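You operate a simulated robot arm through the tools that you are given. There is no shell and no other tool. Be economical: measure what you need, move in short steps, check, and stop when the job is done.

You run a simulated two-armed robot. Do the job below in one go: nothing can be reset, and whatever is moved stays where it is left.

Task
On the packing table, fold the blue cloth in half, so that its two short edges meet.

The check looks at the end state, three seconds after you hand in, the way a careful person would. Anything else that was tipped, shoved, dropped, spilled or broken makes it a failure. Flat cloth is picked up by pressing the open fingertips on it (5 to 10 N) and closing them slowly along it; thin cloth reads only 2 to 8 mm in the jaws.

Robot
Two 7-joint arms with two-finger parallel grippers on one trunk, on a base that drives. Base frame: it is fixed to the floor where the robot stands at the start and does not move with it; the origin is under the middle of the robot, x ahead of it, y to its left, z up; the surface under the hand at the start is at about z = 850. Units: mm, rad, N and s.
The left shoulder is at the start at [70, 188, 1190], the right one opposite. With the tool pointing down near the work surface each hand reaches from about 320 to 800 mm from the robot's upright axis, wherever it stands, measured 20 degrees to its own side. Places, roughly: packing table [700, 900, 800]. Payload 3.91 kg a hand.
The tool frame of a hand sits at the grasp point between the pads (the TCP): z along the fingers, y along the line on which they close. The tips reach 30 mm beyond it. The gripper opens to 110 mm. The fingers are 20 mm wide and 10 mm thick; the gripper's body (48 by 112 mm) begins 55 mm behind the TCP.
Orientation is that of the tool frame in the base frame, as [roll, pitch, yaw] about the fixed x, y, z axes, in that order (R = Rz(yaw) Ry(pitch) Rx(roll)). With the fingers straight down and closing along the base's y, the tool's x points along the base's -x, its y along +y and its z along -z.

Tools
- The arms move only by the tool jog_arm. It takes "left_increments", "right_increments" or both (then of equal length, played together; a hand with none holds still); each is a list of rows, each a list of 7 numbers: the finger opening in mm, from 0 to 110, then the shift along the base's x, y, z in mm, then the turn, a rotation vector about the base's x, y, z in rad. In form: [[grip, x, y, z, ax, ay, az], ...]. A call has 1 to 10 rows; each row shifts and turns the commanded pose from where the row before left it. A row lasts 0.2 s, in which the tool goes at most 50 mm and 0.15 rad; a call with a longer step from one row to the next is refused whole, and so is a gripper value outside its range. A pose out of reach is approached as far as the arm can. The call stops where the force on the tool passes 40 N (or 10 N more than at its start, if that is more) or the arm is blocked; 0.2 s more then pass. The fingers move at their own pace (about 72 mm/s each) and stop on an object; they squeeze with about 23 N. The grip force told is the motor's: it shows also when the fingers shut on nothing. Time passes only in rows, and 0.2 s behind the last, so rows that do not move let the fingers close. It gives the time, the measured TCP pose, the force on the tool (base axes), the opening and the grip force at its end, in the units of the frame above (readings bear some noise), with the torque about the TCP (base axes, N m) and any sound that the robot's microphone picked up, and new pictures: "views" is both (left out), scene, wrist or none (wrist: the cameras of the hands that moved).
- Cameras (640 x 400 px; columns grow to the right, rows downward): "scene" is now at [121, -47.5, 1396.6]; the picture's right is [-0.51, -0.86, 0.00], its down [-0.62, 0.37, -0.70] and it looks along [0.60, -0.36, -0.72] (base axes); focal length 285 px, centre (320, 200). "left" rides on the left gripper at [72, -17, -103] in its tool frame; the picture's right is [0.23, 0.97, 0.00], its down [-0.76, 0.18, -0.62] and it looks along [-0.61, 0.14, 0.78] (tool axes); focal length 222 px, centre (320, 200). "right" rides on the right gripper at [72, 17, -103] in its tool frame; the picture's right is [-0.23, 0.97, 0.00], its down [-0.76, -0.18, -0.62] and it looks along [-0.61, -0.14, 0.78] (tool axes); focal length 222 px, centre (320, 200). There is no depth. A picture from a camera that has moved, and an enlarged one, comes with that camera's place and axes in the base frame and with its lens. The place of the scene camera against the robot may be out by one fixed shift of up to 12 mm in any direction.
- slide_trunk(by): slides the trunk up (or, below 0, down) by that many mm; the arms and the scene camera ride with it, the base frame stays. It gives what a move gives, with no picture.
- roll_base(legs): drives the robot by 1 to 6 legs, each [ahead, turn to the left] in mm and rad, along the robot's own axes; the way and the turn of a leg run together, so that a leg with both is an arc; at most 1500 mm and 3.142 rad a leg. The arms and the cameras ride along, it lands a little off, and it stops where it bumps. It gives what a move gives, and a new picture of the scene camera.
- aim_head(pan, tilt): turns the head with the scene camera to pan (to the left, within 1.501 rad either way) and tilt (down, from -0.506 to 1.204), counted from straight ahead of the robot. It gives what a move gives, and a new picture of the scene camera.
- close_up(camera, box): a new picture of the part [left, top, right, bottom] of that camera's present view, enlarged. No time passes.
- job_done(): hands the job in; it is judged then, once.

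Work in short steps. Places have to be worked out from the pictures, the camera data and where the tool is seen: move nearer, look again, correct. Check each grasp and each placing, and mend what went wrong. You have 120 turns and 260 pictures in all, those below and enlarged ones among them. Open the grippers and draw the arms clear of the work before you hand the job in, unless the task says otherwise.

The tools are called after ">>>" as a command line: name --argument value ..., lists and objects as JSON in quotes. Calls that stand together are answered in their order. jog_arm: Moves the arms, as the interface text tells. Its arguments: {"type":"object","properties":{"left_increments":{"type":"array","items":{"type":"array","items":{"type":"number"}}},"right_increments":{"type":"array","items":{"type":"array","items":{"type":"number"}}},"views":{"type":"string","enum":["both","scene","wrist","none"]}},"required":[]} The other tools are called the same way: slide_trunk (by) slides the trunk up or down; roll_base (legs) drives the base; aim_head (pan, tilt) turns the head that bears the scene camera; close_up (camera, box) takes an enlarged picture of a part of a camera's view; job_done () hands the job in.

At the start:

```text
clock: 0.0
left_tool_pos: [626.9, 89.4, 1029.7]
left_tcp_rot: [-3.141, 0.001, 3.141]
left_ft_force: [-0.9, -0.6, 0.2]
left_wrist_torque: [-0.03, 0.0, 0.0]
left_finger_gap: 109.9
left_gripper_force: 0.1
right_tool_pos: [488.9, -404.1, 1094.4]
right_tcp_rot: [3.141, 0.0, 3.141]
right_ft_force: [0.3, -0.9, 0.1]
right_wrist_torque: [-0.02, -0.02, 0.01]
right_finger_gap: 109.9
right_gripper_force: 0.0
trunk travel left (down, up): [-700.0, 240.0]
robot x, y, heading: [0.1, -0.9, -0.0]
head pan, tilt: [-0.536, 0.801]
```

scene: 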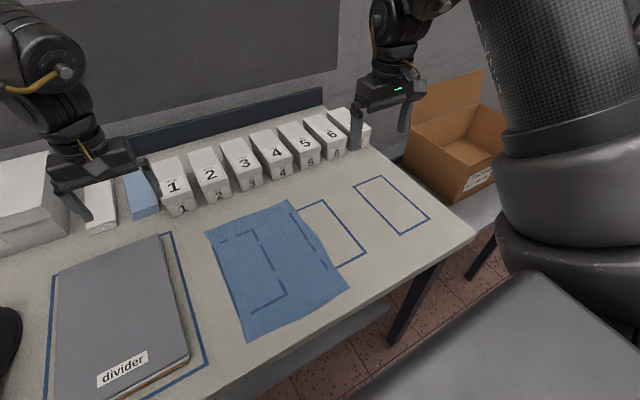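
right: 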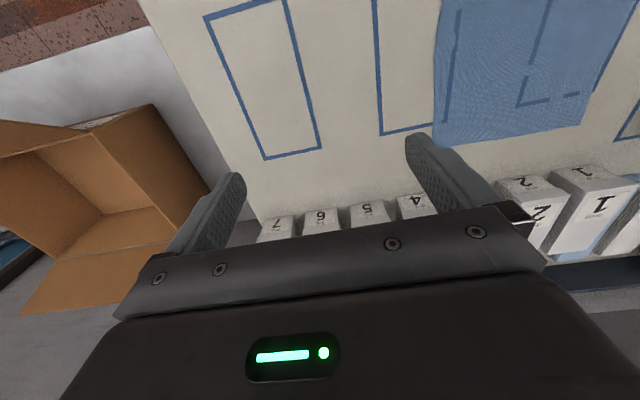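
left: 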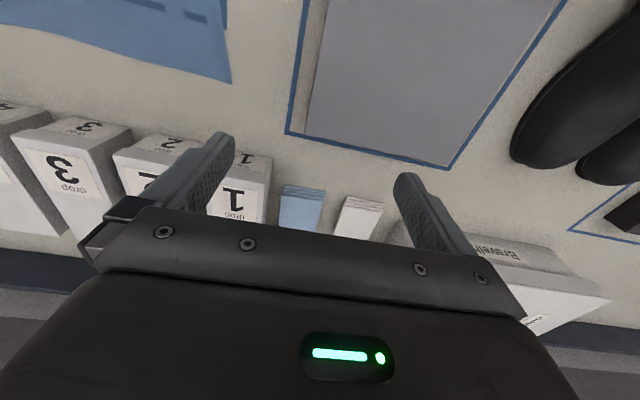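

The picture shows a blue cloth on the bench ahead, but the packing table is said to be at about [700, 900], off to the left. I'll look there first.

>>> aim_head --pan 0.85 --tilt 0.6

```text
clock: 1.5
left_tool_pos: [626.7, 88.9, 1030.4]
left_tcp_rot: [-3.141, 0.001, -3.141]
left_ft_force: [0.5, 0.6, 0.2]
left_wrist_torque: [0.01, 0.01, 0.01]
left_finger_gap: 110.1
left_gripper_force: 0.0
right_tool_pos: [488.0, -402.3, 1094.5]
right_tcp_rot: [3.141, 0.0, 3.141]
right_ft_force: [-0.6, 0.1, 0.0]
right_wrist_torque: [0.02, -0.01, 0.0]
right_finger_gap: 110.2
right_gripper_force: 0.0
trunk travel left (down, up): [-700.0, 240.0]
robot x, y, heading: [-1.5, 3.3, -0.003]
head pan, tilt: [0.85, 0.6]
camera scene: at [110.1, 60.0, 1413.5], right [0.75, -0.66, 0.0], down [-0.37, -0.42, -0.82], along [0.54, 0.62, -0.57], focal length 285 px, centre (320, 200)
```

scene: 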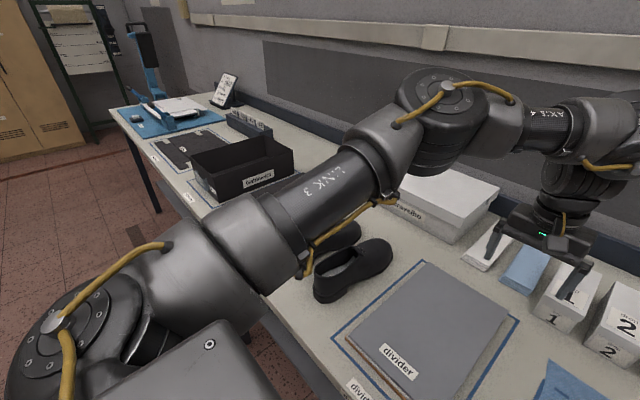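

It is one long table, and the blue cloth lies at its right end, about x 330–625, y −250…−30, long side along x. I'll back off slightly to get comfortable reach and look at it again.

>>> roll_base --legs '[[-85, 0]]'

>>> aim_head --pan -0.3 --tilt 0.85

```text
clock: 2.6
left_tool_pos: [541.2, 87.8, 1028.6]
left_tcp_rot: [3.141, -0.001, -3.14]
left_ft_force: [-0.3, 1.0, 0.8]
left_wrist_torque: [0.02, -0.01, -0.01]
left_finger_gap: 110.1
left_gripper_force: 0.1
right_tool_pos: [404.3, -400.5, 1093.2]
right_tcp_rot: [-3.141, -0.001, -3.14]
right_ft_force: [0.3, 0.1, -0.2]
right_wrist_torque: [-0.01, 0.01, -0.01]
right_finger_gap: 110.0
right_gripper_force: 0.1
trunk travel left (down, up): [-700.0, 240.0]
robot x, y, heading: [-83.7, -2.6, -0.0]
head pan, tilt: [0.85, 0.6]
camera scene: at [25.4, 60.1, 1413.3], right [0.75, -0.66, 0.0], down [-0.37, -0.42, -0.82], along [0.54, 0.62, -0.57], focal length 285 px, centre (320, 200)
```

scene: 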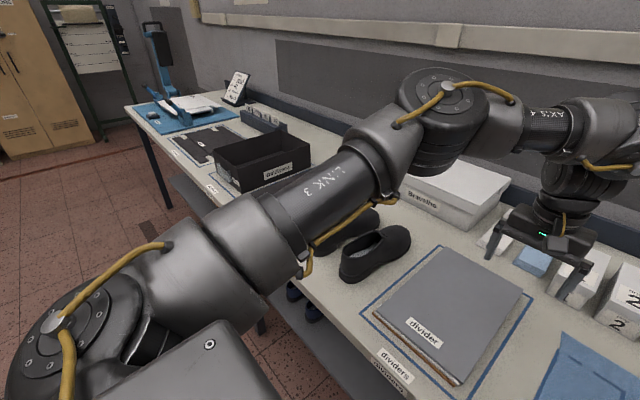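

```text
clock: 4.0
left_tool_pos: [540.6, 88.7, 1029.0]
left_tcp_rot: [3.14, 0.0, -3.14]
left_ft_force: [0.4, -0.2, 0.3]
left_wrist_torque: [0.0, 0.01, 0.03]
left_finger_gap: 110.1
left_gripper_force: 0.0
right_tool_pos: [402.5, -401.6, 1093.3]
right_tcp_rot: [3.141, -0.001, -3.14]
right_ft_force: [0.3, 0.0, 0.3]
right_wrist_torque: [0.04, 0.0, -0.01]
right_finger_gap: 110.0
right_gripper_force: 0.0
trunk travel left (down, up): [-700.0, 240.0]
robot x, y, heading: [-85.8, -1.5, 0.002]
head pan, tilt: [-0.3, 0.85]
camera scene: at [39.8, -29.2, 1392.7], right [-0.29, -0.96, 0.0], down [-0.72, 0.22, -0.66], along [0.63, -0.19, -0.75], focal length 285 px, centre (320, 200)
```

scene: 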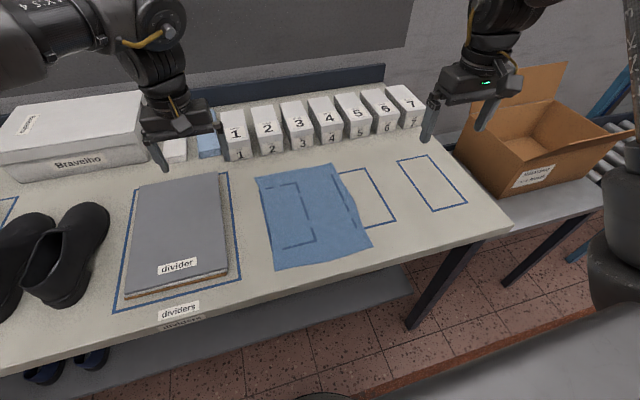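

>>> close_up --camera "scene" --box '[230, 150, 390, 280]'

```text
3.08 times, centred on (310, 215) of scene
camera zoom: at [39.8, -29.2, 1392.7], right [-0.29, -0.96, 0.0], down [-0.72, 0.22, -0.66], along [0.63, -0.19, -0.75], focal length 877 px, centre (351, 154)
```

zoom: 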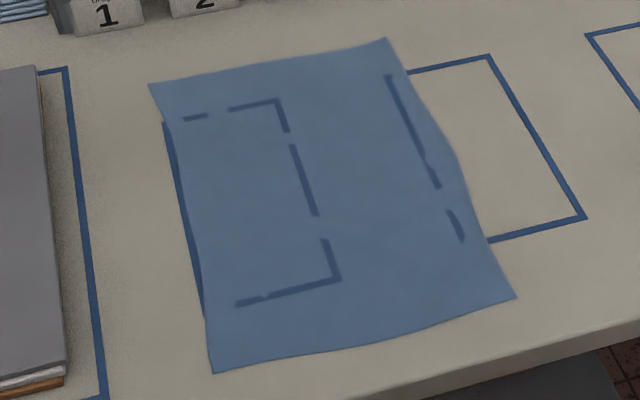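

Cloth corners come out near (627,−22), (623,−244), (330,−242), (335,−22), so about 293×221. I'll grip the near short edge with both hands near its corners; first hover above those spots to verify.

>>> jog_arm --left_increments '[[40, -32.3, -22.3, -15, 0, 0, 0], [40, -32.3, -22.3, -15, 0, 0, 0], [40, -32.3, -22.3, -15, 0, 0, 0], [40, -32.3, -22.3, -15, 0, 0, 0], [40, -32.3, -22.3, -15, 0, 0, 0], [40, -32.3, -22.3, -15, 0, 0, 0]]' --right_increments '[[40, -9.3, 30.3, -25.8, 0, 0, 0], [40, -9.3, 30.3, -25.8, 0, 0, 0], [40, -9.3, 30.3, -25.8, 0, 0, 0], [40, -9.3, 30.3, -25.8, 0, 0, 0], [40, -9.3, 30.3, -25.8, 0, 0, 0], [40, -9.3, 30.3, -25.8, 0, 0, 0]]'

```text
clock: 5.4
left_tool_pos: [423.8, -56.0, 929.3]
left_tcp_rot: [3.141, -0.004, 3.14]
left_ft_force: [0.1, -0.7, 0.7]
left_wrist_torque: [0.02, -0.01, -0.02]
left_finger_gap: 40.0
left_gripper_force: 0.0
left hand out of reach, approached as far as the arm can: row 4, 5, 6
right_tool_pos: [303.4, -290.5, 945.0]
right_tcp_rot: [3.139, 0.003, -3.136]
right_ft_force: [-0.6, 1.2, -0.7]
right_wrist_torque: [0.02, -0.01, -0.03]
right_finger_gap: 40.0
right_gripper_force: 0.1
right hand out of reach, approached as far as the arm can: row 2, 3, 4, 5, 6
trunk travel left (down, up): [-700.0, 240.0]
robot x, y, heading: [-86.7, -3.0, 0.0]
head pan, tilt: [-0.3, 0.85]
camera scene: at [40.1, -30.0, 1392.7], right [-0.29, -0.96, 0.0], down [-0.72, 0.22, -0.66], along [0.63, -0.19, -0.75], focal length 285 px, centre (320, 200)
camera right: at [231.9, -274.5, 1048.8], right [0.22, 0.98, 0.0], down [0.76, -0.18, 0.62], along [0.61, -0.14, -0.78], focal length 222 px, centre (320, 200)
camera left: at [351.4, -73.0, 1033.8], right [-0.23, 0.97, 0.0], down [0.76, 0.18, 0.62], along [0.6, 0.14, -0.78], focal length 222 px, centre (320, 200)
```

scene: 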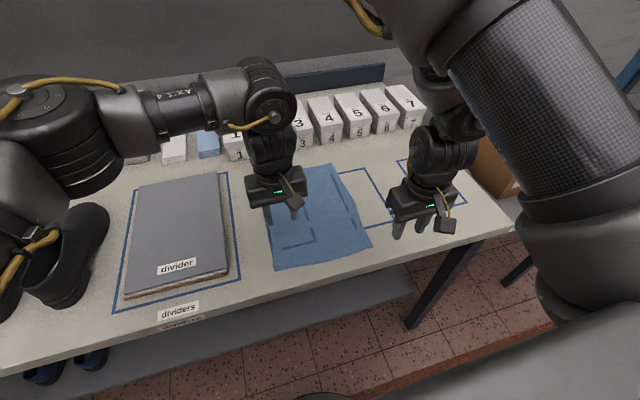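
right: 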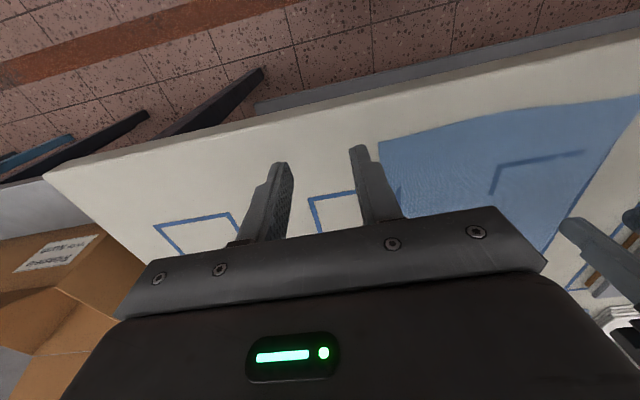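
left: 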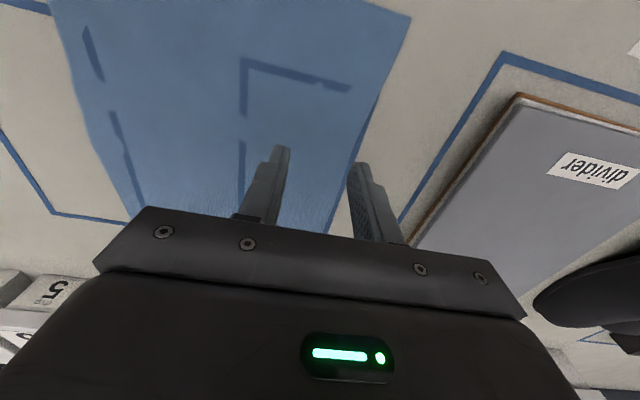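

Both arms hit their inner reach limit here. I'll lift the hands and reposition the base further back and centred on the cloth (about x −140, y −132).

>>> jog_arm --left_increments '[[40, 20, 20, 40, 0, 0, 0], [40, 20, 20, 40, 0, 0, 0], [40, 20, 20, 40, 0, 0, 0], [40, 20, 20, 20, 0, 0, 0]]' --right_increments '[[40, 20, -20, 40, 0, 0, 0], [40, 20, -20, 40, 0, 0, 0], [40, 20, -20, 40, 0, 0, 0], [40, 20, -20, 20, 0, 0, 0]]' --views "none"

>>> roll_base --legs '[[0, 0.6], [-228, 0], [0, -0.6], [135, 0]]'

```text
clock: 6.4
left_tool_pos: [499.0, 20.1, 1069.0]
left_tcp_rot: [3.138, 0.002, -3.139]
left_ft_force: [-0.3, 0.4, 0.6]
left_wrist_torque: [0.0, 0.01, 0.02]
left_finger_gap: 39.9
left_gripper_force: 0.0
right_tool_pos: [379.9, -370.0, 1085.6]
right_tcp_rot: [3.141, 0.0, -3.142]
right_ft_force: [0.1, -1.0, -1.2]
right_wrist_torque: [0.02, 0.0, 0.03]
right_finger_gap: 39.9
right_gripper_force: 0.0
trunk travel left (down, up): [-700.0, 240.0]
robot x, y, heading: [-85.9, 0.2, 0.0]
head pan, tilt: [-0.3, 0.85]
```

```text
clock: 12.3
left_tool_pos: [443.0, -115.2, 1069.1]
left_tcp_rot: [-3.141, 0.001, 3.132]
left_ft_force: [-0.4, -0.8, 0.0]
left_wrist_torque: [-0.01, -0.02, 0.0]
left_finger_gap: 40.0
left_gripper_force: 0.0
right_tool_pos: [320.5, -504.9, 1085.4]
right_tcp_rot: [3.141, 0.003, 3.131]
right_ft_force: [1.0, 0.2, -0.6]
right_wrist_torque: [0.01, 0.0, -0.01]
right_finger_gap: 39.8
right_gripper_force: 0.0
trunk travel left (down, up): [-700.0, 240.0]
robot x, y, heading: [-141.2, -130.7, -0.009]
head pan, tilt: [-0.3, 0.85]
camera scene: at [-15.5, -161.7, 1392.9], right [-0.3, -0.95, 0.0], down [-0.71, 0.23, -0.66], along [0.63, -0.2, -0.75], focal length 285 px, centre (320, 200)
```

scene: 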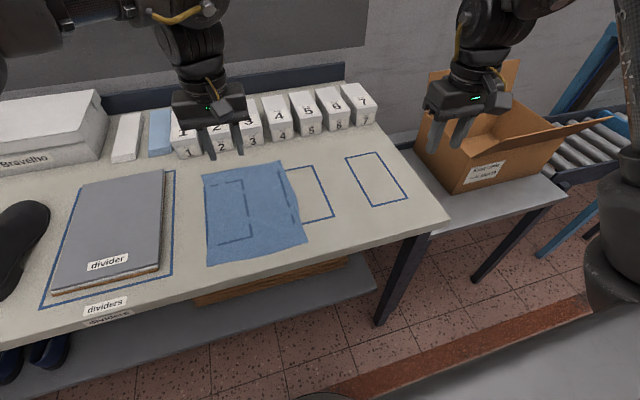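

Now well centred; I'll move both hands over the near corners again (tips ~60 mm above) and look.

>>> jog_arm --left_increments '[[40, -13.3, 10, -17, 0, 0, 0], [40, -13.3, 10, -17, 0, 0, 0], [40, -13.3, 10, -17, 0, 0, 0], [40, -13.3, 10, -17, 0, 0, 0], [40, -13.3, 10, -17, 0, 0, 0], [40, -13.3, 10, -17, 0, 0, 0], [40, -13.3, 10, -17, 0, 0, 0]]' --right_increments '[[40, 4.3, 40.8, -19.3, 0, 0, 0], [40, 4.3, 40.8, -19.3, 0, 0, 0], [40, 4.3, 40.8, -19.3, 0, 0, 0], [40, 4.3, 40.8, -19.3, 0, 0, 0], [40, 4.3, 40.8, -19.3, 0, 0, 0], [40, 4.3, 40.8, -19.3, 0, 0, 0], [40, 4.3, 40.8, -19.3, 0, 0, 0]]' --views "wrist"

>>> aim_head --pan 0.0 --tilt 0.85

```text
clock: 13.9
left_tool_pos: [375.6, -33.8, 954.5]
left_tcp_rot: [-3.141, -0.002, 3.128]
left_ft_force: [0.0, 0.6, 0.6]
left_wrist_torque: [-0.03, 0.04, 0.0]
left_finger_gap: 40.1
left_gripper_force: 0.1
left hand out of reach, approached as far as the arm can: row 5, 6, 7
right_tool_pos: [226.9, -409.1, 954.8]
right_tcp_rot: [3.103, -0.002, 3.104]
right_ft_force: [0.2, 0.4, 0.3]
right_wrist_torque: [0.0, 0.0, 0.02]
right_finger_gap: 40.3
right_gripper_force: 0.1
right hand out of reach, approached as far as the arm can: row 1, 2, 3, 4, 5, 6, 7
trunk travel left (down, up): [-700.0, 240.0]
robot x, y, heading: [-140.7, -129.9, -0.015]
head pan, tilt: [-0.3, 0.85]
camera right: at [157.2, -394.1, 1058.8], right [0.26, 0.96, 0.04], down [0.75, -0.23, 0.62], along [0.6, -0.14, -0.79], focal length 222 px, centre (320, 200)
camera left: at [303.5, -50.5, 1059.4], right [-0.22, 0.98, 0.0], down [0.77, 0.17, 0.62], along [0.61, 0.13, -0.78], focal length 222 px, centre (320, 200)
```

right: 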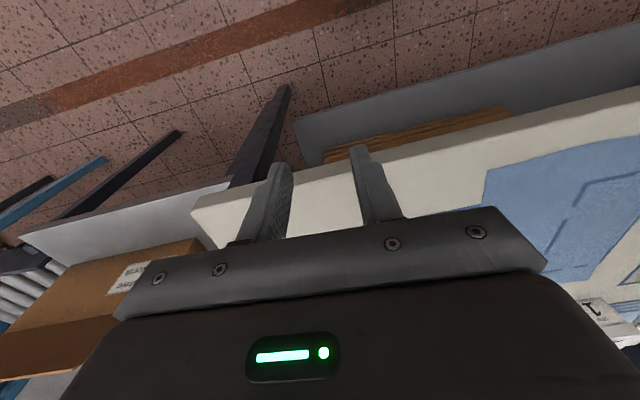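
left: 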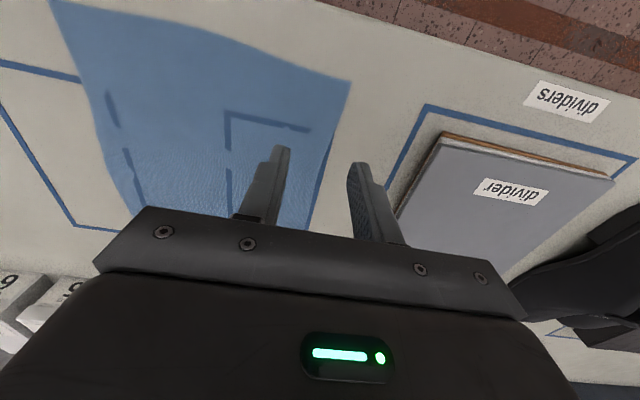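

```text
clock: 14.7
left_tool_pos: [375.6, -35.6, 955.6]
left_tcp_rot: [-3.141, -0.002, 3.129]
left_ft_force: [0.1, 0.3, -0.1]
left_wrist_torque: [-0.03, 0.01, 0.06]
left_finger_gap: 40.1
left_gripper_force: 0.0
right_tool_pos: [227.5, -412.1, 954.3]
right_tcp_rot: [3.108, -0.001, 3.101]
right_ft_force: [0.3, -0.5, -0.2]
right_wrist_torque: [-0.01, 0.0, 0.02]
right_finger_gap: 40.3
right_gripper_force: 0.0
trunk travel left (down, up): [-700.0, 240.0]
robot x, y, heading: [-140.2, -130.8, -0.008]
head pan, tilt: [0.0, 0.85]
camera scene: at [-10.5, -139.1, 1392.7], right [-0.01, -1.0, 0.0], down [-0.75, 0.01, -0.66], along [0.66, -0.01, -0.75], focal length 285 px, centre (320, 200)
```

scene: 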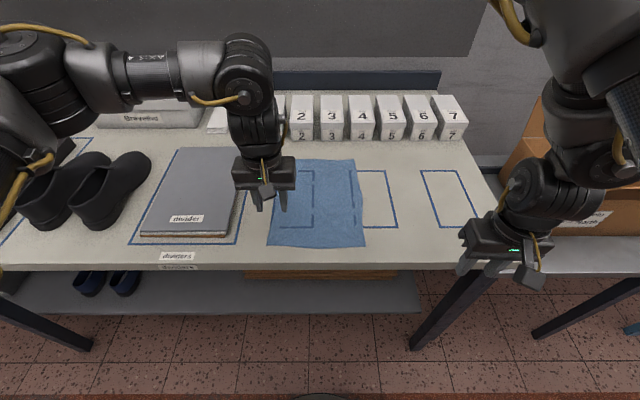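

The right arm is stuck in an awkward configuration close in. I'll take it forward first, then inward, at a height clear of everything.

>>> jog_arm --right_increments '[[40, 40, 0, 20, 0, 0, 0], [40, 40, 0, 20, 0, 0, 0], [40, 40, 0, 20, 0, 0, 0], [40, 40, 0, 10, 0, 0, 0], [40, 40, 0, 0, 0, 0, 0], [40, 40, 20, 0, 0, 0, 0], [40, 20, 40, 0, 0, 0, 0], [40, 0, 40, 0, 0, 0, 0], [40, 0, 40, 0, 0, 0, 0], [40, 0, 40, 0, 0, 0, 0]]' --views "scene"

```text
clock: 16.9
left_tool_pos: [374.0, -32.9, 956.4]
left_tcp_rot: [-3.138, -0.001, 3.129]
left_ft_force: [-0.6, 0.2, 0.1]
left_wrist_torque: [0.0, 0.0, -0.03]
left_finger_gap: 40.0
left_gripper_force: 0.0
right_tool_pos: [275.1, -443.9, 1020.2]
right_tcp_rot: [3.141, 0.003, 3.138]
right_ft_force: [0.1, 0.8, -0.8]
right_wrist_torque: [0.0, -0.01, 0.01]
right_finger_gap: 40.4
right_gripper_force: 0.0
right hand out of reach, approached as far as the arm can: row 1, 2, 3, 4, 5, 6, 7, 8, 9, 10
trunk travel left (down, up): [-700.0, 240.0]
robot x, y, heading: [-139.9, -129.8, -0.007]
head pan, tilt: [0.0, 0.85]
camera scene: at [-10.8, -137.4, 1392.7], right [-0.01, -1.0, 0.0], down [-0.75, 0.01, -0.66], along [0.66, -0.01, -0.75], focal length 285 px, centre (320, 200)
```

scene: 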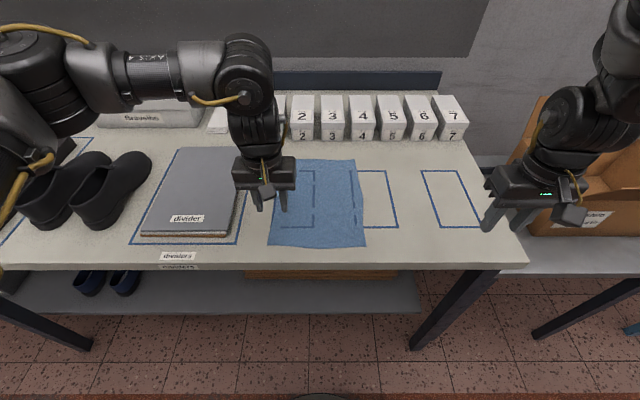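

Right arm flags a limit at once, likely a wrist joint. I'll test by moving slightly outward and yawing the tool with the inward swing.

>>> jog_arm --right_increments '[[40, 10, -20, 20, 0, 0, 0], [40, 0, 0, 0, 0, 0, 0.15], [40, 0, 0, 0, 0, 0, 0.15], [40, 0, 0, 0, 0, 0, 0.15], [40, 40, 0, 0, 0, 0, 0], [40, 40, 0, 0, 0, 0, 0], [40, 0, 40, 0, 0, 0, 0], [40, 0, 40, 0, 0, 0, 0]]' --views "scene"

```text
clock: 18.8
left_tool_pos: [375.8, -34.4, 955.2]
left_tcp_rot: [-3.14, -0.004, 3.13]
left_ft_force: [0.7, 0.4, -0.4]
left_wrist_torque: [-0.01, -0.02, -0.04]
left_finger_gap: 39.8
left_gripper_force: 0.0
right_tool_pos: [339.5, -400.1, 974.5]
right_tcp_rot: [3.06, -0.131, -2.729]
right_ft_force: [-0.5, -0.6, -0.1]
right_wrist_torque: [0.02, 0.05, -0.01]
right_finger_gap: 40.4
right_gripper_force: 0.0
trunk travel left (down, up): [-700.0, 240.0]
robot x, y, heading: [-141.2, -131.2, -0.008]
head pan, tilt: [0.0, 0.85]
stopped in row 8 (right hand): the arm was blocked; the commanded pose is now the measured one
camera scene: at [-9.1, -138.3, 1392.5], right [-0.01, -1.0, 0.0], down [-0.75, 0.01, -0.66], along [0.66, -0.01, -0.75], focal length 285 px, centre (320, 200)
```

scene: 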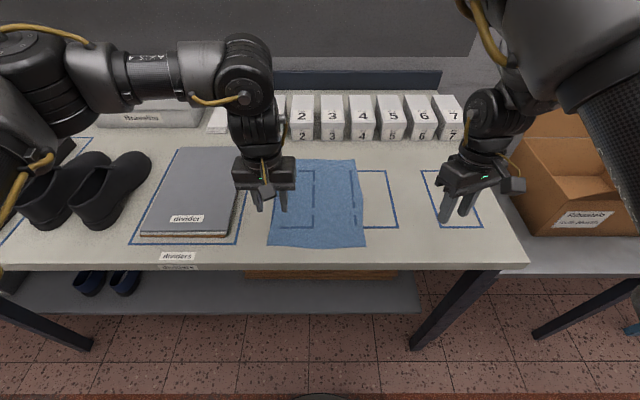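

Yawing removed the reach flag, but the bent-up right elbow then got blocked, probably by the head. Raising the trunk should open the elbow for near points; I'll try +140 mm, then move the right hand forward and inward.

>>> slide_trunk --by 140

>>> jog_arm --right_increments '[[40, 40, -10, 0, 0, 0, 0], [40, 40, 0, 0, 0, 0, 0], [40, 40, 0, 0, 0, 0, 0], [40, 40, 0, 0, 0, 0, 0], [40, 0, 40, 0, 0, 0, 0], [40, 0, 40, 0, 0, 0, 0], [40, 0, 40, 0, 0, 0, 0], [40, 0, 30, 0, 0, 0, 0]]' --views "scene"

```text
clock: 20.5
left_tool_pos: [374.4, -35.3, 1095.2]
left_tcp_rot: [-3.14, -0.002, 3.129]
left_ft_force: [0.5, 0.4, 0.2]
left_wrist_torque: [0.01, -0.02, 0.01]
left_finger_gap: 39.9
left_gripper_force: 0.0
right_tool_pos: [338.2, -399.3, 1115.1]
right_tcp_rot: [3.063, -0.132, -2.73]
right_ft_force: [0.9, 1.1, 0.2]
right_wrist_torque: [0.0, -0.04, -0.03]
right_finger_gap: 40.0
right_gripper_force: 0.1
trunk travel left (down, up): [-840.0, 100.0]
robot x, y, heading: [-139.9, -133.8, -0.011]
head pan, tilt: [0.0, 0.85]
```

```text
clock: 22.3
left_tool_pos: [374.8, -34.4, 1096.9]
left_tcp_rot: [-3.14, 0.0, 3.128]
left_ft_force: [0.0, 0.1, -0.1]
left_wrist_torque: [-0.02, -0.01, 0.03]
left_finger_gap: 40.0
left_gripper_force: 0.0
right_tool_pos: [368.7, -385.0, 1104.8]
right_tcp_rot: [3.066, -0.127, -2.724]
right_ft_force: [-0.6, 0.0, 0.1]
right_wrist_torque: [0.01, 0.0, 0.01]
right_finger_gap: 40.1
right_gripper_force: 0.2
right hand out of reach, approached as far as the arm can: row 2, 3, 4, 5, 6, 7, 8
trunk travel left (down, up): [-840.0, 100.0]
robot x, y, heading: [-139.1, -130.8, -0.01]
head pan, tilt: [0.0, 0.85]
camera scene: at [-11.0, -137.2, 1532.7], right [-0.01, -1.0, 0.0], down [-0.75, 0.01, -0.66], along [0.66, -0.01, -0.75], focal length 285 px, centre (320, 200)
```

scene: 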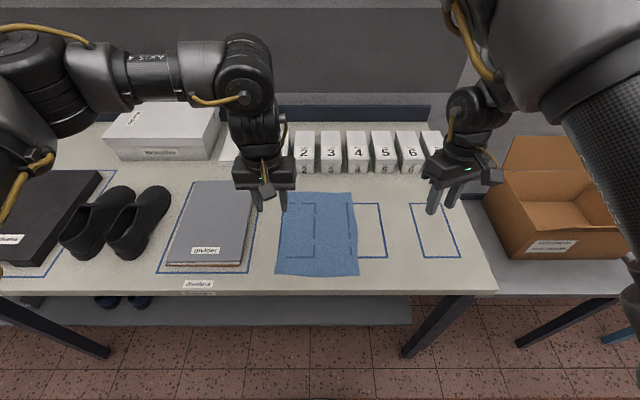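

Right arm still limited near the head. Now lower the right hand and go outward a bit so the arm straightens, restoring tool yaw, then move forward.

>>> jog_arm --right_increments '[[40, 0, -30, -30, 0, 0, 0], [40, 0, -30, -30, 0, 0, 0], [40, 0, -30, -30, 0, 0, 0], [40, 10, -10, -30, 0, 0, 0], [40, 30, 0, -15, 0, 0, 0], [40, 40, 0, 0, 0, 0, 0], [40, 40, 0, 0, 0, 0, 0], [40, 40, 0, 0, 0, 0, 0], [40, 40, 0, 0, 0, 0, 0]]' --views "scene"

```text
clock: 24.3
left_tool_pos: [375.7, -35.3, 1095.8]
left_tcp_rot: [-3.142, -0.002, 3.128]
left_ft_force: [1.0, 0.1, -0.3]
left_wrist_torque: [0.0, 0.04, 0.0]
left_finger_gap: 39.9
left_gripper_force: 0.0
right_tool_pos: [464.8, -516.6, 981.8]
right_tcp_rot: [3.067, -0.128, -2.724]
right_ft_force: [-1.5, -0.3, -0.5]
right_wrist_torque: [-0.04, -0.01, 0.0]
right_finger_gap: 40.1
right_gripper_force: 0.0
right hand out of reach, approached as far as the arm can: row 7, 8, 9
trunk travel left (down, up): [-840.0, 100.0]
robot x, y, heading: [-138.1, -127.7, -0.005]
head pan, tilt: [0.0, 0.85]
camera scene: at [-9.9, -139.9, 1532.6], right [-0.01, -1.0, 0.0], down [-0.75, 0.01, -0.66], along [0.66, -0.01, -0.75], focal length 285 px, centre (320, 200)
```

scene: 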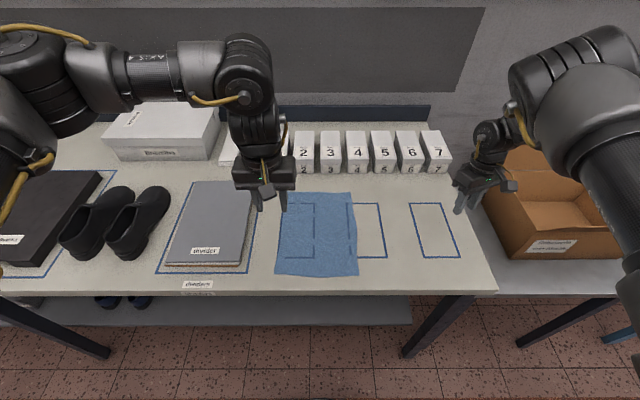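

The right arm is now opening out. I'll level the tool and turn its yaw back, then continue forward/inward.

>>> jog_arm --right_increments '[[40, 0, 0, 0, -0.009, -0.074, 0], [40, 0, 0, 0, -0.009, -0.073, 0], [40, 0, 0, 0, 0, 0, -0.14], [40, 0, 0, 0, 0, 0, -0.14], [40, 0, 0, 0, 0, 0, -0.137], [40, 40, 0, -10, 0, 0, 0], [40, 40, 30, -10, 0, 0, 0], [40, 20, 40, 0, 0, 0, 0], [40, 0, 40, 0, 0, 0, 0], [40, 0, 40, 0, 0, 0, 0]]' --views "scene"

```text
refused: row 7 steps farther than a row can; nothing moved
```

Row 7 was slightly too long; resend with it shortened.

>>> jog_arm --right_increments '[[40, 0, 0, 0, -0.009, -0.074, 0], [40, 0, 0, 0, -0.009, -0.073, 0], [40, 0, 0, 0, 0, 0, -0.14], [40, 0, 0, 0, 0, 0, -0.14], [40, 0, 0, 0, 0, 0, -0.137], [40, 40, 0, -10, 0, 0, 0], [40, 35, 30, -10, 0, 0, 0], [40, 20, 40, 0, 0, 0, 0], [40, 0, 40, 0, 0, 0, 0], [40, 0, 40, 0, 0, 0, 0]]' --views "scene"

```text
clock: 26.5
left_tool_pos: [374.9, -34.3, 1095.7]
left_tcp_rot: [-3.14, -0.002, 3.13]
left_ft_force: [-0.6, 0.2, -0.3]
left_wrist_torque: [0.0, 0.01, -0.02]
left_finger_gap: 40.2
left_gripper_force: 0.0
right_tool_pos: [345.1, -522.3, 1020.5]
right_tcp_rot: [3.14, 0.0, 3.138]
right_ft_force: [0.1, -0.9, 0.5]
right_wrist_torque: [0.0, -0.05, -0.07]
right_finger_gap: 40.0
right_gripper_force: 0.0
right hand out of reach, approached as far as the arm can: row 3, 4, 5, 6, 7, 8, 9, 10
trunk travel left (down, up): [-840.0, 100.0]
robot x, y, heading: [-144.8, -131.7, -0.012]
head pan, tilt: [0.0, 0.85]
camera scene: at [-11.1, -137.1, 1532.7], right [-0.01, -1.0, 0.0], down [-0.75, 0.01, -0.66], along [0.66, -0.01, -0.75], focal length 285 px, centre (320, 200)
```

scene: 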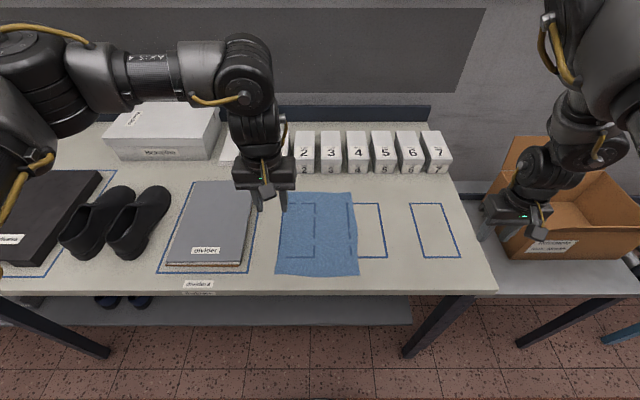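

At yaw π the right wrist is what limits reach; positive yaw helps. I'll turn the right tool by +1.5 rad so that it closes along x and see whether the flags vanish.

>>> jog_arm --right_increments '[[40, 0, 0, 0, 0, 0, 0.149], [40, 0, 0, 0, 0, 0, 0.149], [40, 0, 0, 0, 0, 0, 0.149], [40, 0, 0, 0, 0, 0, 0.149], [40, 0, 0, 0, 0, 0, 0.149], [40, 0, 0, 0, 0, 0, 0.149], [40, 0, 0, 0, 0, 0, 0.149], [40, 0, 0, 0, 0, 0, 0.149], [40, 0, 0, 0, 0, 0, 0.149], [40, 0, 0, 0, 0, 0, 0.149]]' --views "none"

>>> jog_arm --right_increments '[[40, 0, 0, 0, 0, 0, 0.08], [40, 30, 10, -10, 0, 0, 0], [40, 30, 30, -10, 0, 0, 0], [40, 20, 40, 0, 0, 0, 0], [40, 0, 40, 0, 0, 0, 0], [40, 0, 40, 0, 0, 0, 0], [40, 0, 40, 0, 0, 0, 0]]' --views "scene"

```text
clock: 28.7
left_tool_pos: [374.9, -35.1, 1095.3]
left_tcp_rot: [-3.14, -0.003, 3.13]
left_ft_force: [-0.1, -0.5, 0.1]
left_wrist_torque: [0.0, 0.02, 0.0]
left_finger_gap: 39.8
left_gripper_force: 0.0
right_tool_pos: [348.3, -520.9, 1020.3]
right_tcp_rot: [3.141, -0.002, -1.657]
right_ft_force: [0.9, -0.2, -0.1]
right_wrist_torque: [-0.01, 0.04, -0.02]
right_finger_gap: 39.8
right_gripper_force: 0.1
trunk travel left (down, up): [-840.0, 100.0]
robot x, y, heading: [-139.3, -128.5, -0.006]
head pan, tilt: [0.0, 0.85]
```

```text
clock: 30.3
left_tool_pos: [376.3, -34.3, 1096.3]
left_tcp_rot: [-3.14, -0.003, 3.13]
left_ft_force: [-0.5, 0.3, -0.3]
left_wrist_torque: [0.02, 0.0, 0.02]
left_finger_gap: 40.0
left_gripper_force: 0.0
right_tool_pos: [439.6, -349.3, 999.3]
right_tcp_rot: [3.137, -0.002, -1.58]
right_ft_force: [-0.4, -0.2, 0.5]
right_wrist_torque: [-0.01, 0.0, -0.01]
right_finger_gap: 39.9
right_gripper_force: 0.0
right hand out of reach, approached as far as the arm can: row 7
trunk travel left (down, up): [-840.0, 100.0]
robot x, y, heading: [-138.8, -129.5, -0.006]
head pan, tilt: [0.0, 0.85]
camera scene: at [-8.9, -138.3, 1532.5], right [-0.01, -1.0, 0.0], down [-0.75, 0.01, -0.66], along [0.66, -0.01, -0.75], focal length 285 px, centre (320, 200)
```

scene: 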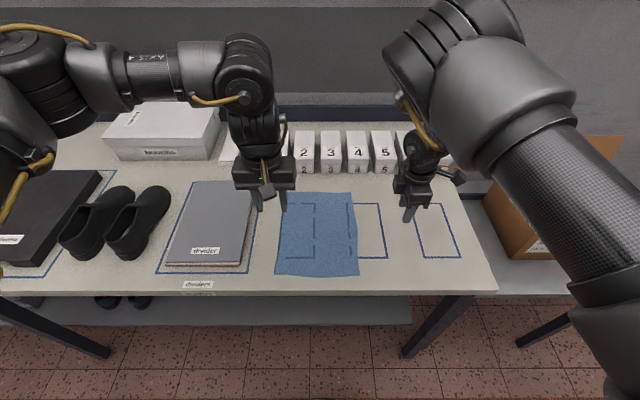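

Much freer. I'll turn the left tool the mirror way, and take the right one further with some more yaw and lower.

>>> jog_arm --left_increments '[[40, 0, 0, 0, 0, 0, -0.149], [40, 0, 0, 0, 0, 0, -0.149], [40, 0, 0, 0, 0, 0, -0.149], [40, 0, 0, 0, 0, 0, -0.149], [40, 0, 0, 0, 0, 0, -0.149], [40, 0, 0, 0, 0, 0, -0.149], [40, 0, 0, 0, 0, 0, -0.149], [40, 0, 0, 0, 0, 0, -0.149], [40, 0, 0, 0, 0, 0, -0.149], [40, 0, 0, 0, 0, 0, -0.149]]' --right_increments '[[40, 0, 0, -20, 0, 0, 0.14], [40, 0, 0, -20, 0, 0, 0.14], [40, 0, 0, 0, 0, 0, 0.14], [40, 0, 30, 0, 0, 0, 0], [40, 0, 30, 0, 0, 0, 0], [40, 0, 30, 0, 0, 0, 0], [40, 0, 30, 0, 0, 0, 0], [40, 0, 0, 0, 0, 0, 0], [40, 0, 0, 0, 0, 0, 0], [40, 0, 0, 0, 0, 0, 0]]' --views "scene"

```text
clock: 32.5
left_tool_pos: [374.2, -34.2, 1095.7]
left_tcp_rot: [-3.14, -0.001, 1.635]
left_ft_force: [0.3, 0.4, -0.1]
left_wrist_torque: [-0.04, 0.0, 0.03]
left_finger_gap: 40.0
left_gripper_force: 0.1
right_tool_pos: [438.7, -347.3, 960.8]
right_tcp_rot: [3.141, -0.003, -1.16]
right_ft_force: [-1.1, 0.3, 0.3]
right_wrist_torque: [0.0, -0.03, 0.0]
right_finger_gap: 40.0
right_gripper_force: 0.1
right hand out of reach, approached as far as the arm can: row 4, 5, 6, 7
trunk travel left (down, up): [-840.0, 100.0]
robot x, y, heading: [-139.0, -128.8, -0.007]
head pan, tilt: [0.0, 0.85]
camera scene: at [-10.2, -138.5, 1532.6], right [-0.01, -1.0, 0.0], down [-0.75, 0.01, -0.66], along [0.66, -0.01, -0.75], focal length 285 px, centre (320, 200)
```

scene: 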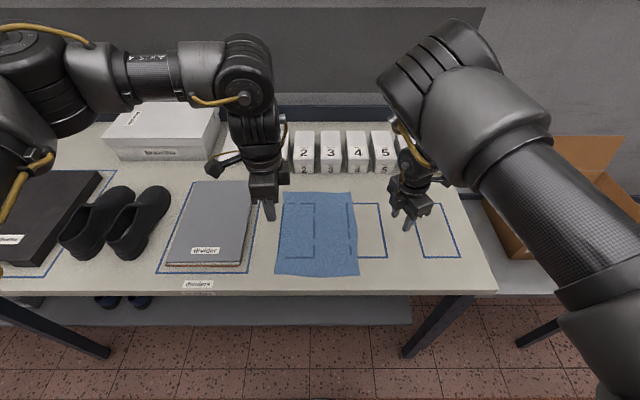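

The left arm looks healthy; the right has its elbow folded inward. I'll do the fold with the left hand, corner by corner, standing further right. First tuck the right arm up and back.

>>> jog_arm --right_increments '[[40, -20, -20, 35, 0, 0, -0.14], [40, -20, -20, 35, 0, 0, -0.14], [40, -20, -20, 35, 0, 0, -0.14], [40, -20, -10, 35, 0, 0, 0], [40, -20, 0, 35, 0, 0, 0], [40, -20, 0, 20, 0, 0, 0], [40, -20, 0, 0, 0, 0, 0]]' --views "scene"

```text
clock: 34.2
left_tool_pos: [374.9, -35.3, 1096.3]
left_tcp_rot: [-3.14, -0.002, 1.64]
left_ft_force: [-0.7, -0.2, 1.4]
left_wrist_torque: [0.03, 0.01, 0.01]
left_finger_gap: 40.0
left_gripper_force: 0.1
right_tool_pos: [270.9, -428.5, 1103.7]
right_tcp_rot: [2.993, 0.013, -1.618]
right_ft_force: [0.4, 0.0, 0.4]
right_wrist_torque: [0.01, 0.0, 0.0]
right_finger_gap: 40.0
right_gripper_force: 0.1
trunk travel left (down, up): [-840.0, 100.0]
robot x, y, heading: [-140.2, -126.6, -0.009]
head pan, tilt: [0.0, 0.85]
stopped in row 7 (right hand): the arm was blocked; the commanded pose is now the measured one
camera scene: at [-10.7, -139.0, 1532.7], right [-0.01, -1.0, 0.0], down [-0.75, 0.01, -0.66], along [0.66, -0.01, -0.75], focal length 285 px, centre (320, 200)
```

scene: 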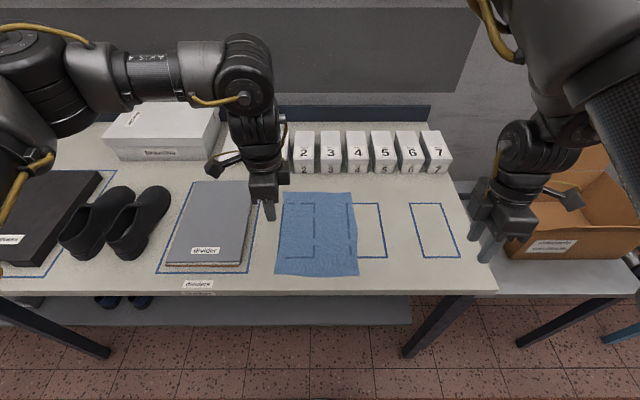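

I'll raise the trunk a bit more for clearance while driving, then shift the robot ~155 mm to the right.

>>> slide_trunk --by 80

>>> roll_base --legs '[[0, 0.6], [-275, 0], [0, -0.59], [225, 0]]'

```text
clock: 35.4
left_tool_pos: [374.8, -34.0, 1176.1]
left_tcp_rot: [-3.14, -0.002, 1.639]
left_ft_force: [-0.6, 0.2, 0.5]
left_wrist_torque: [0.0, 0.01, 0.02]
left_finger_gap: 40.0
left_gripper_force: 0.1
right_tool_pos: [271.3, -429.2, 1183.5]
right_tcp_rot: [2.994, 0.012, -1.616]
right_ft_force: [0.7, -0.2, 0.3]
right_wrist_torque: [0.0, 0.01, 0.0]
right_finger_gap: 40.0
right_gripper_force: 0.1
trunk travel left (down, up): [-920.0, 20.0]
robot x, y, heading: [-142.0, -134.3, -0.01]
head pan, tilt: [0.0, 0.85]
```

```text
clock: 41.8
left_tool_pos: [372.8, -177.2, 1177.9]
left_tcp_rot: [3.141, -0.002, 1.651]
left_ft_force: [0.0, -0.7, 0.4]
left_wrist_torque: [-0.01, -0.02, -0.06]
left_finger_gap: 39.8
left_gripper_force: 0.2
right_tool_pos: [275.5, -572.3, 1186.3]
right_tcp_rot: [2.997, 0.011, -1.605]
right_ft_force: [0.3, -0.4, 0.6]
right_wrist_torque: [0.0, -0.04, 0.0]
right_finger_gap: 40.3
right_gripper_force: 0.0
trunk travel left (down, up): [-920.0, 20.0]
robot x, y, heading: [-135.8, -279.9, 0.008]
head pan, tilt: [0.0, 0.85]
camera scene: at [-11.3, -285.9, 1613.1], right [0.0, -1.0, 0.0], down [-0.75, 0.0, -0.66], along [0.66, 0.0, -0.75], focal length 285 px, centre (320, 200)
```

scene: 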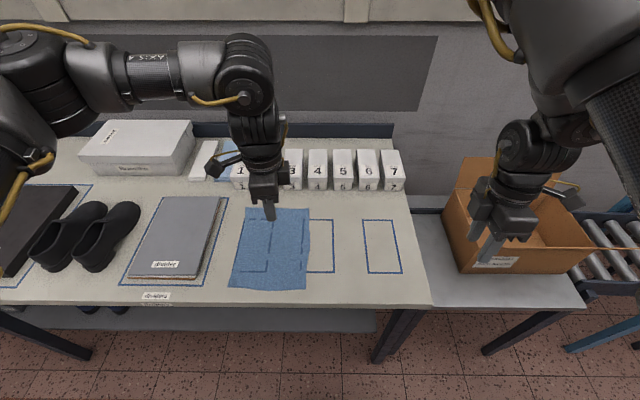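

Diagonal corner-by-corner folding would drag the cloth, so two hands are really needed. The right arm is free at ~220 mm to its side and the left can reach ~50 mm across the middle, so I'll go back to y≈−5 with the tools yawed; driving in two zigzags.

>>> roll_base --legs '[[0, -0.6], [-248, 0], [0, 0.6], [200, 0]]'

>>> roll_base --legs '[[0, -0.6], [-240, 0], [0, 0.595], [195, 0]]'

```text
clock: 48.1
left_tool_pos: [353.2, -30.1, 1177.1]
left_tcp_rot: [3.14, -0.001, 1.659]
left_ft_force: [-0.1, 0.3, -0.1]
left_wrist_torque: [0.02, -0.04, 0.06]
left_finger_gap: 40.1
left_gripper_force: 0.2
right_tool_pos: [256.9, -425.8, 1187.3]
right_tcp_rot: [2.998, 0.013, -1.599]
right_ft_force: [-0.6, -0.1, -0.3]
right_wrist_torque: [0.02, -0.04, -0.03]
right_finger_gap: 40.2
right_gripper_force: 0.0
trunk travel left (down, up): [-920.0, 20.0]
robot x, y, heading: [-153.4, -138.3, 0.011]
head pan, tilt: [0.0, 0.85]
camera scene: at [-31.2, -142.0, 1613.2], right [0.01, -1.0, 0.0], down [-0.75, -0.01, -0.66], along [0.66, 0.01, -0.75], focal length 285 px, centre (320, 200)
```

scene: 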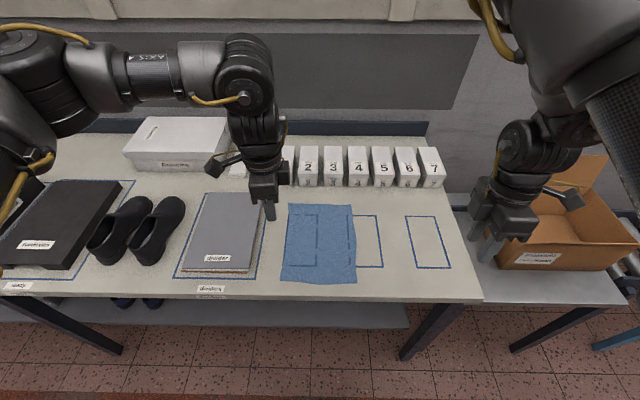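

```text
clock: 54.4
left_tool_pos: [335.6, 127.4, 1176.8]
left_tcp_rot: [3.141, -0.003, 1.69]
left_ft_force: [-1.3, 0.1, 0.7]
left_wrist_torque: [-0.01, -0.02, 0.01]
left_finger_gap: 40.1
left_gripper_force: 0.1
right_tool_pos: [252.2, -271.1, 1185.3]
right_tcp_rot: [2.995, 0.011, -1.567]
right_ft_force: [-1.2, -0.1, 0.4]
right_wrist_torque: [0.01, -0.02, -0.03]
right_finger_gap: 39.9
right_gripper_force: 0.1
trunk travel left (down, up): [-920.0, 20.0]
robot x, y, heading: [-173.6, 5.8, 0.042]
head pan, tilt: [0.0, 0.85]
camera scene: at [-45.7, 3.8, 1613.2], right [0.04, -1.0, 0.0], down [-0.75, -0.03, -0.66], along [0.66, 0.03, -0.75], focal length 285 px, centre (320, 200)
```

scene: 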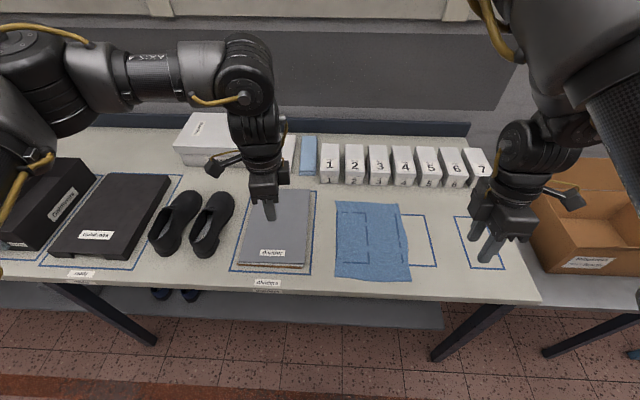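

I'll straighten the heading and step forward ~40 mm, lower the trunk by 80, then bring both hands over the corners with the tools yawed.

>>> roll_base --legs '[[40, -0.042]]'

>>> slide_trunk --by -100

>>> aim_head --pan -0.25 --tilt 0.9

```text
clock: 55.2
left_tool_pos: [375.5, 109.5, 1180.5]
left_tcp_rot: [3.132, 0.0, 1.646]
left_ft_force: [-0.5, -0.1, 0.0]
left_wrist_torque: [-0.03, -0.02, 0.0]
left_finger_gap: 40.1
left_gripper_force: 0.2
right_tool_pos: [274.6, -285.6, 1187.6]
right_tcp_rot: [3.001, 0.012, -1.609]
right_ft_force: [-0.2, 0.8, 0.6]
right_wrist_torque: [0.0, -0.09, 0.03]
right_finger_gap: 40.1
right_gripper_force: 0.0
trunk travel left (down, up): [-920.0, 20.0]
robot x, y, heading: [-128.1, 7.2, -0.002]
head pan, tilt: [0.0, 0.85]
camera scene: at [-10.1, 2.2, 1613.5], right [0.0, -1.0, 0.0], down [-0.75, 0.0, -0.66], along [0.66, 0.0, -0.75], focal length 285 px, centre (320, 200)
```

scene: 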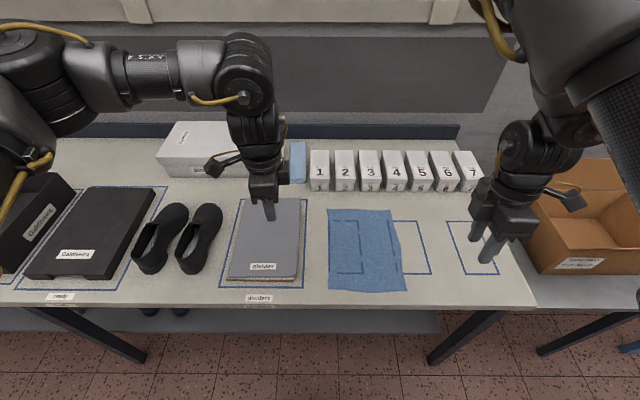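

```text
clock: 56.6
left_tool_pos: [381.6, 107.1, 1076.9]
left_tcp_rot: [3.14, -0.002, 1.646]
left_ft_force: [-0.5, -0.3, -0.3]
left_wrist_torque: [0.0, -0.06, 0.0]
left_finger_gap: 40.2
left_gripper_force: 0.0
right_tool_pos: [281.0, -288.2, 1085.5]
right_tcp_rot: [2.996, 0.014, -1.613]
right_ft_force: [0.5, 0.0, -0.3]
right_wrist_torque: [0.02, -0.04, -0.01]
right_finger_gap: 40.1
right_gripper_force: 0.0
trunk travel left (down, up): [-820.0, 120.0]
robot x, y, heading: [-129.5, 10.4, 0.004]
head pan, tilt: [0.0, 0.85]
```

```text
clock: 57.4
left_tool_pos: [382.9, 107.0, 1075.8]
left_tcp_rot: [-3.141, -0.002, 1.645]
left_ft_force: [1.2, -1.2, -0.1]
left_wrist_torque: [0.04, -0.02, 0.02]
left_finger_gap: 40.1
left_gripper_force: 0.1
right_tool_pos: [282.2, -288.3, 1083.4]
right_tcp_rot: [2.992, 0.013, -1.613]
right_ft_force: [-0.2, -0.2, 1.5]
right_wrist_torque: [0.0, 0.0, -0.02]
right_finger_gap: 39.9
right_gripper_force: 0.1
trunk travel left (down, up): [-820.0, 120.0]
robot x, y, heading: [-128.1, 8.2, 0.002]
head pan, tilt: [-0.25, 0.901]
camera scene: at [-5.1, -19.1, 1508.8], right [-0.25, -0.97, 0.0], down [-0.76, 0.19, -0.62], along [0.6, -0.15, -0.78], focal length 285 px, centre (320, 200)
```

scene: 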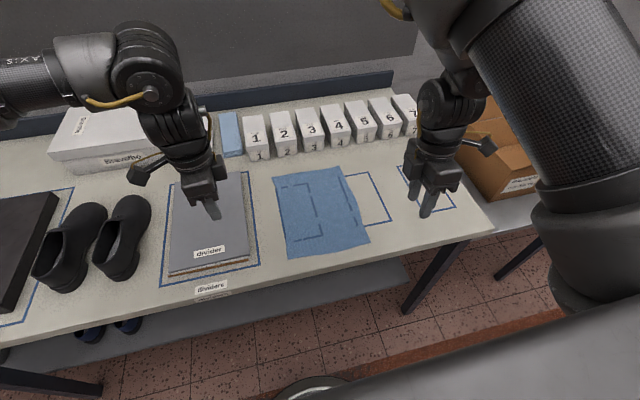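

Move both to hover at the near corners (left to (352,−38), right to (352,−225), z 960), levelling the right tool.

>>> jog_arm --left_increments '[[40, -8, -36, -10, 0, 0, 0], [40, -8, -36, -26, 0, 0, 0], [40, -8, -36, -26, 0, 0, 0], [40, -7, -37, -26, 0, 0, 0], [40, 0, 0, -28, 0, 0, -0.075]]' --right_increments '[[40, 20, 0, 0, -0.009, -0.074, 0], [40, 20, 0, -30, -0.009, -0.074, 0.04], [40, 15, 20, -30, 0, 0, 0], [40, 15, 20, -30, 0, 0, 0], [40, 0, 23, -33, 0, 0, 0]]'

```text
clock: 58.5
left_tool_pos: [353.7, -37.2, 959.7]
left_tcp_rot: [-3.14, -0.001, 1.57]
left_ft_force: [1.2, 0.1, -1.0]
left_wrist_torque: [-0.01, 0.04, -0.01]
left_finger_gap: 40.0
left_gripper_force: 0.1
right_tool_pos: [363.6, -250.4, 959.8]
right_tcp_rot: [3.139, 0.0, -1.571]
right_ft_force: [-0.6, -0.2, 0.0]
right_wrist_torque: [0.04, 0.02, 0.02]
right_finger_gap: 40.1
right_gripper_force: 0.0
right hand out of reach, approached as far as the arm can: row 4, 5
trunk travel left (down, up): [-820.0, 120.0]
robot x, y, heading: [-130.3, 5.7, -0.004]
head pan, tilt: [-0.25, 0.901]
camera scene: at [-2.3, -19.0, 1508.6], right [-0.25, -0.97, 0.0], down [-0.76, 0.19, -0.62], along [0.6, -0.15, -0.79], focal length 285 px, centre (320, 200)
camera right: at [349.0, -323.9, 1062.3], right [-0.97, 0.23, 0.0], down [0.18, 0.76, 0.62], along [0.14, 0.61, -0.78], focal length 222 px, centre (320, 200)
camera left: at [337.6, 34.2, 1064.2], right [0.97, 0.23, 0.0], down [0.18, -0.76, 0.62], along [0.14, -0.61, -0.78], focal length 222 px, centre (320, 200)
```

scene: 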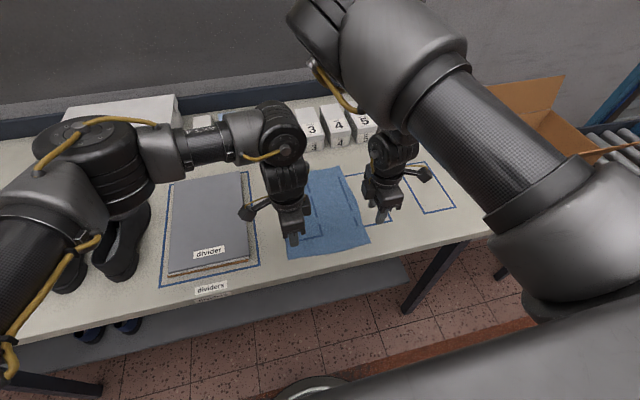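
right: 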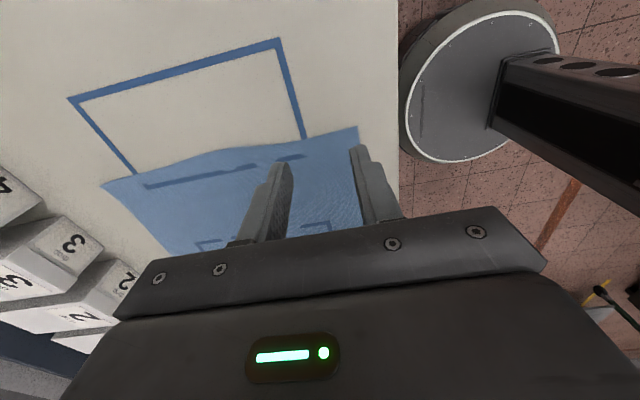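
left: 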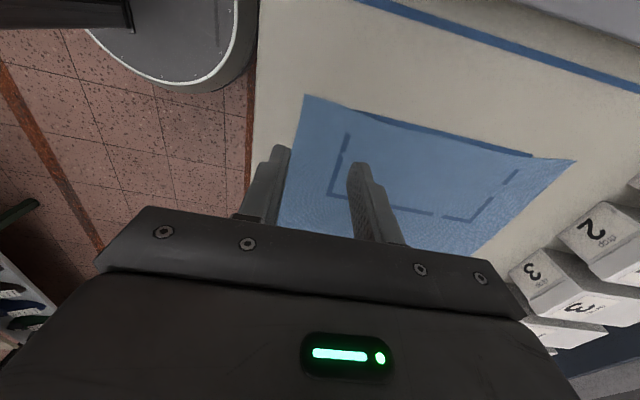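

Left is spot on; the right is ~20 mm short inward. Try a bit more yaw on the right and push inward.

>>> jog_arm --right_increments '[[40, 0, 0, 0, 0, 0, 0.15], [40, 0, 0, -10, 0, 0, 0.15], [40, -3, 8, -10, 0, 0, 0], [40, -3, 8, -10, 0, 0, 0], [40, -3, 8, 0, 0, 0, 0]]' --views "none"

```text
clock: 59.8
left_tool_pos: [352.7, -37.2, 962.9]
left_tcp_rot: [3.141, -0.002, 1.572]
left_ft_force: [0.3, 0.1, 1.0]
left_wrist_torque: [0.02, 0.0, 0.0]
left_finger_gap: 40.1
left_gripper_force: 0.1
right_tool_pos: [359.0, -248.9, 927.8]
right_tcp_rot: [3.141, 0.003, -1.271]
right_ft_force: [-0.5, 0.2, 0.5]
right_wrist_torque: [0.0, -0.02, -0.02]
right_finger_gap: 40.1
right_gripper_force: 0.1
right hand out of reach, approached as far as the arm can: row 3, 4, 5
trunk travel left (down, up): [-820.0, 120.0]
robot x, y, heading: [-130.4, 7.4, -0.002]
head pan, tilt: [-0.25, 0.901]
```

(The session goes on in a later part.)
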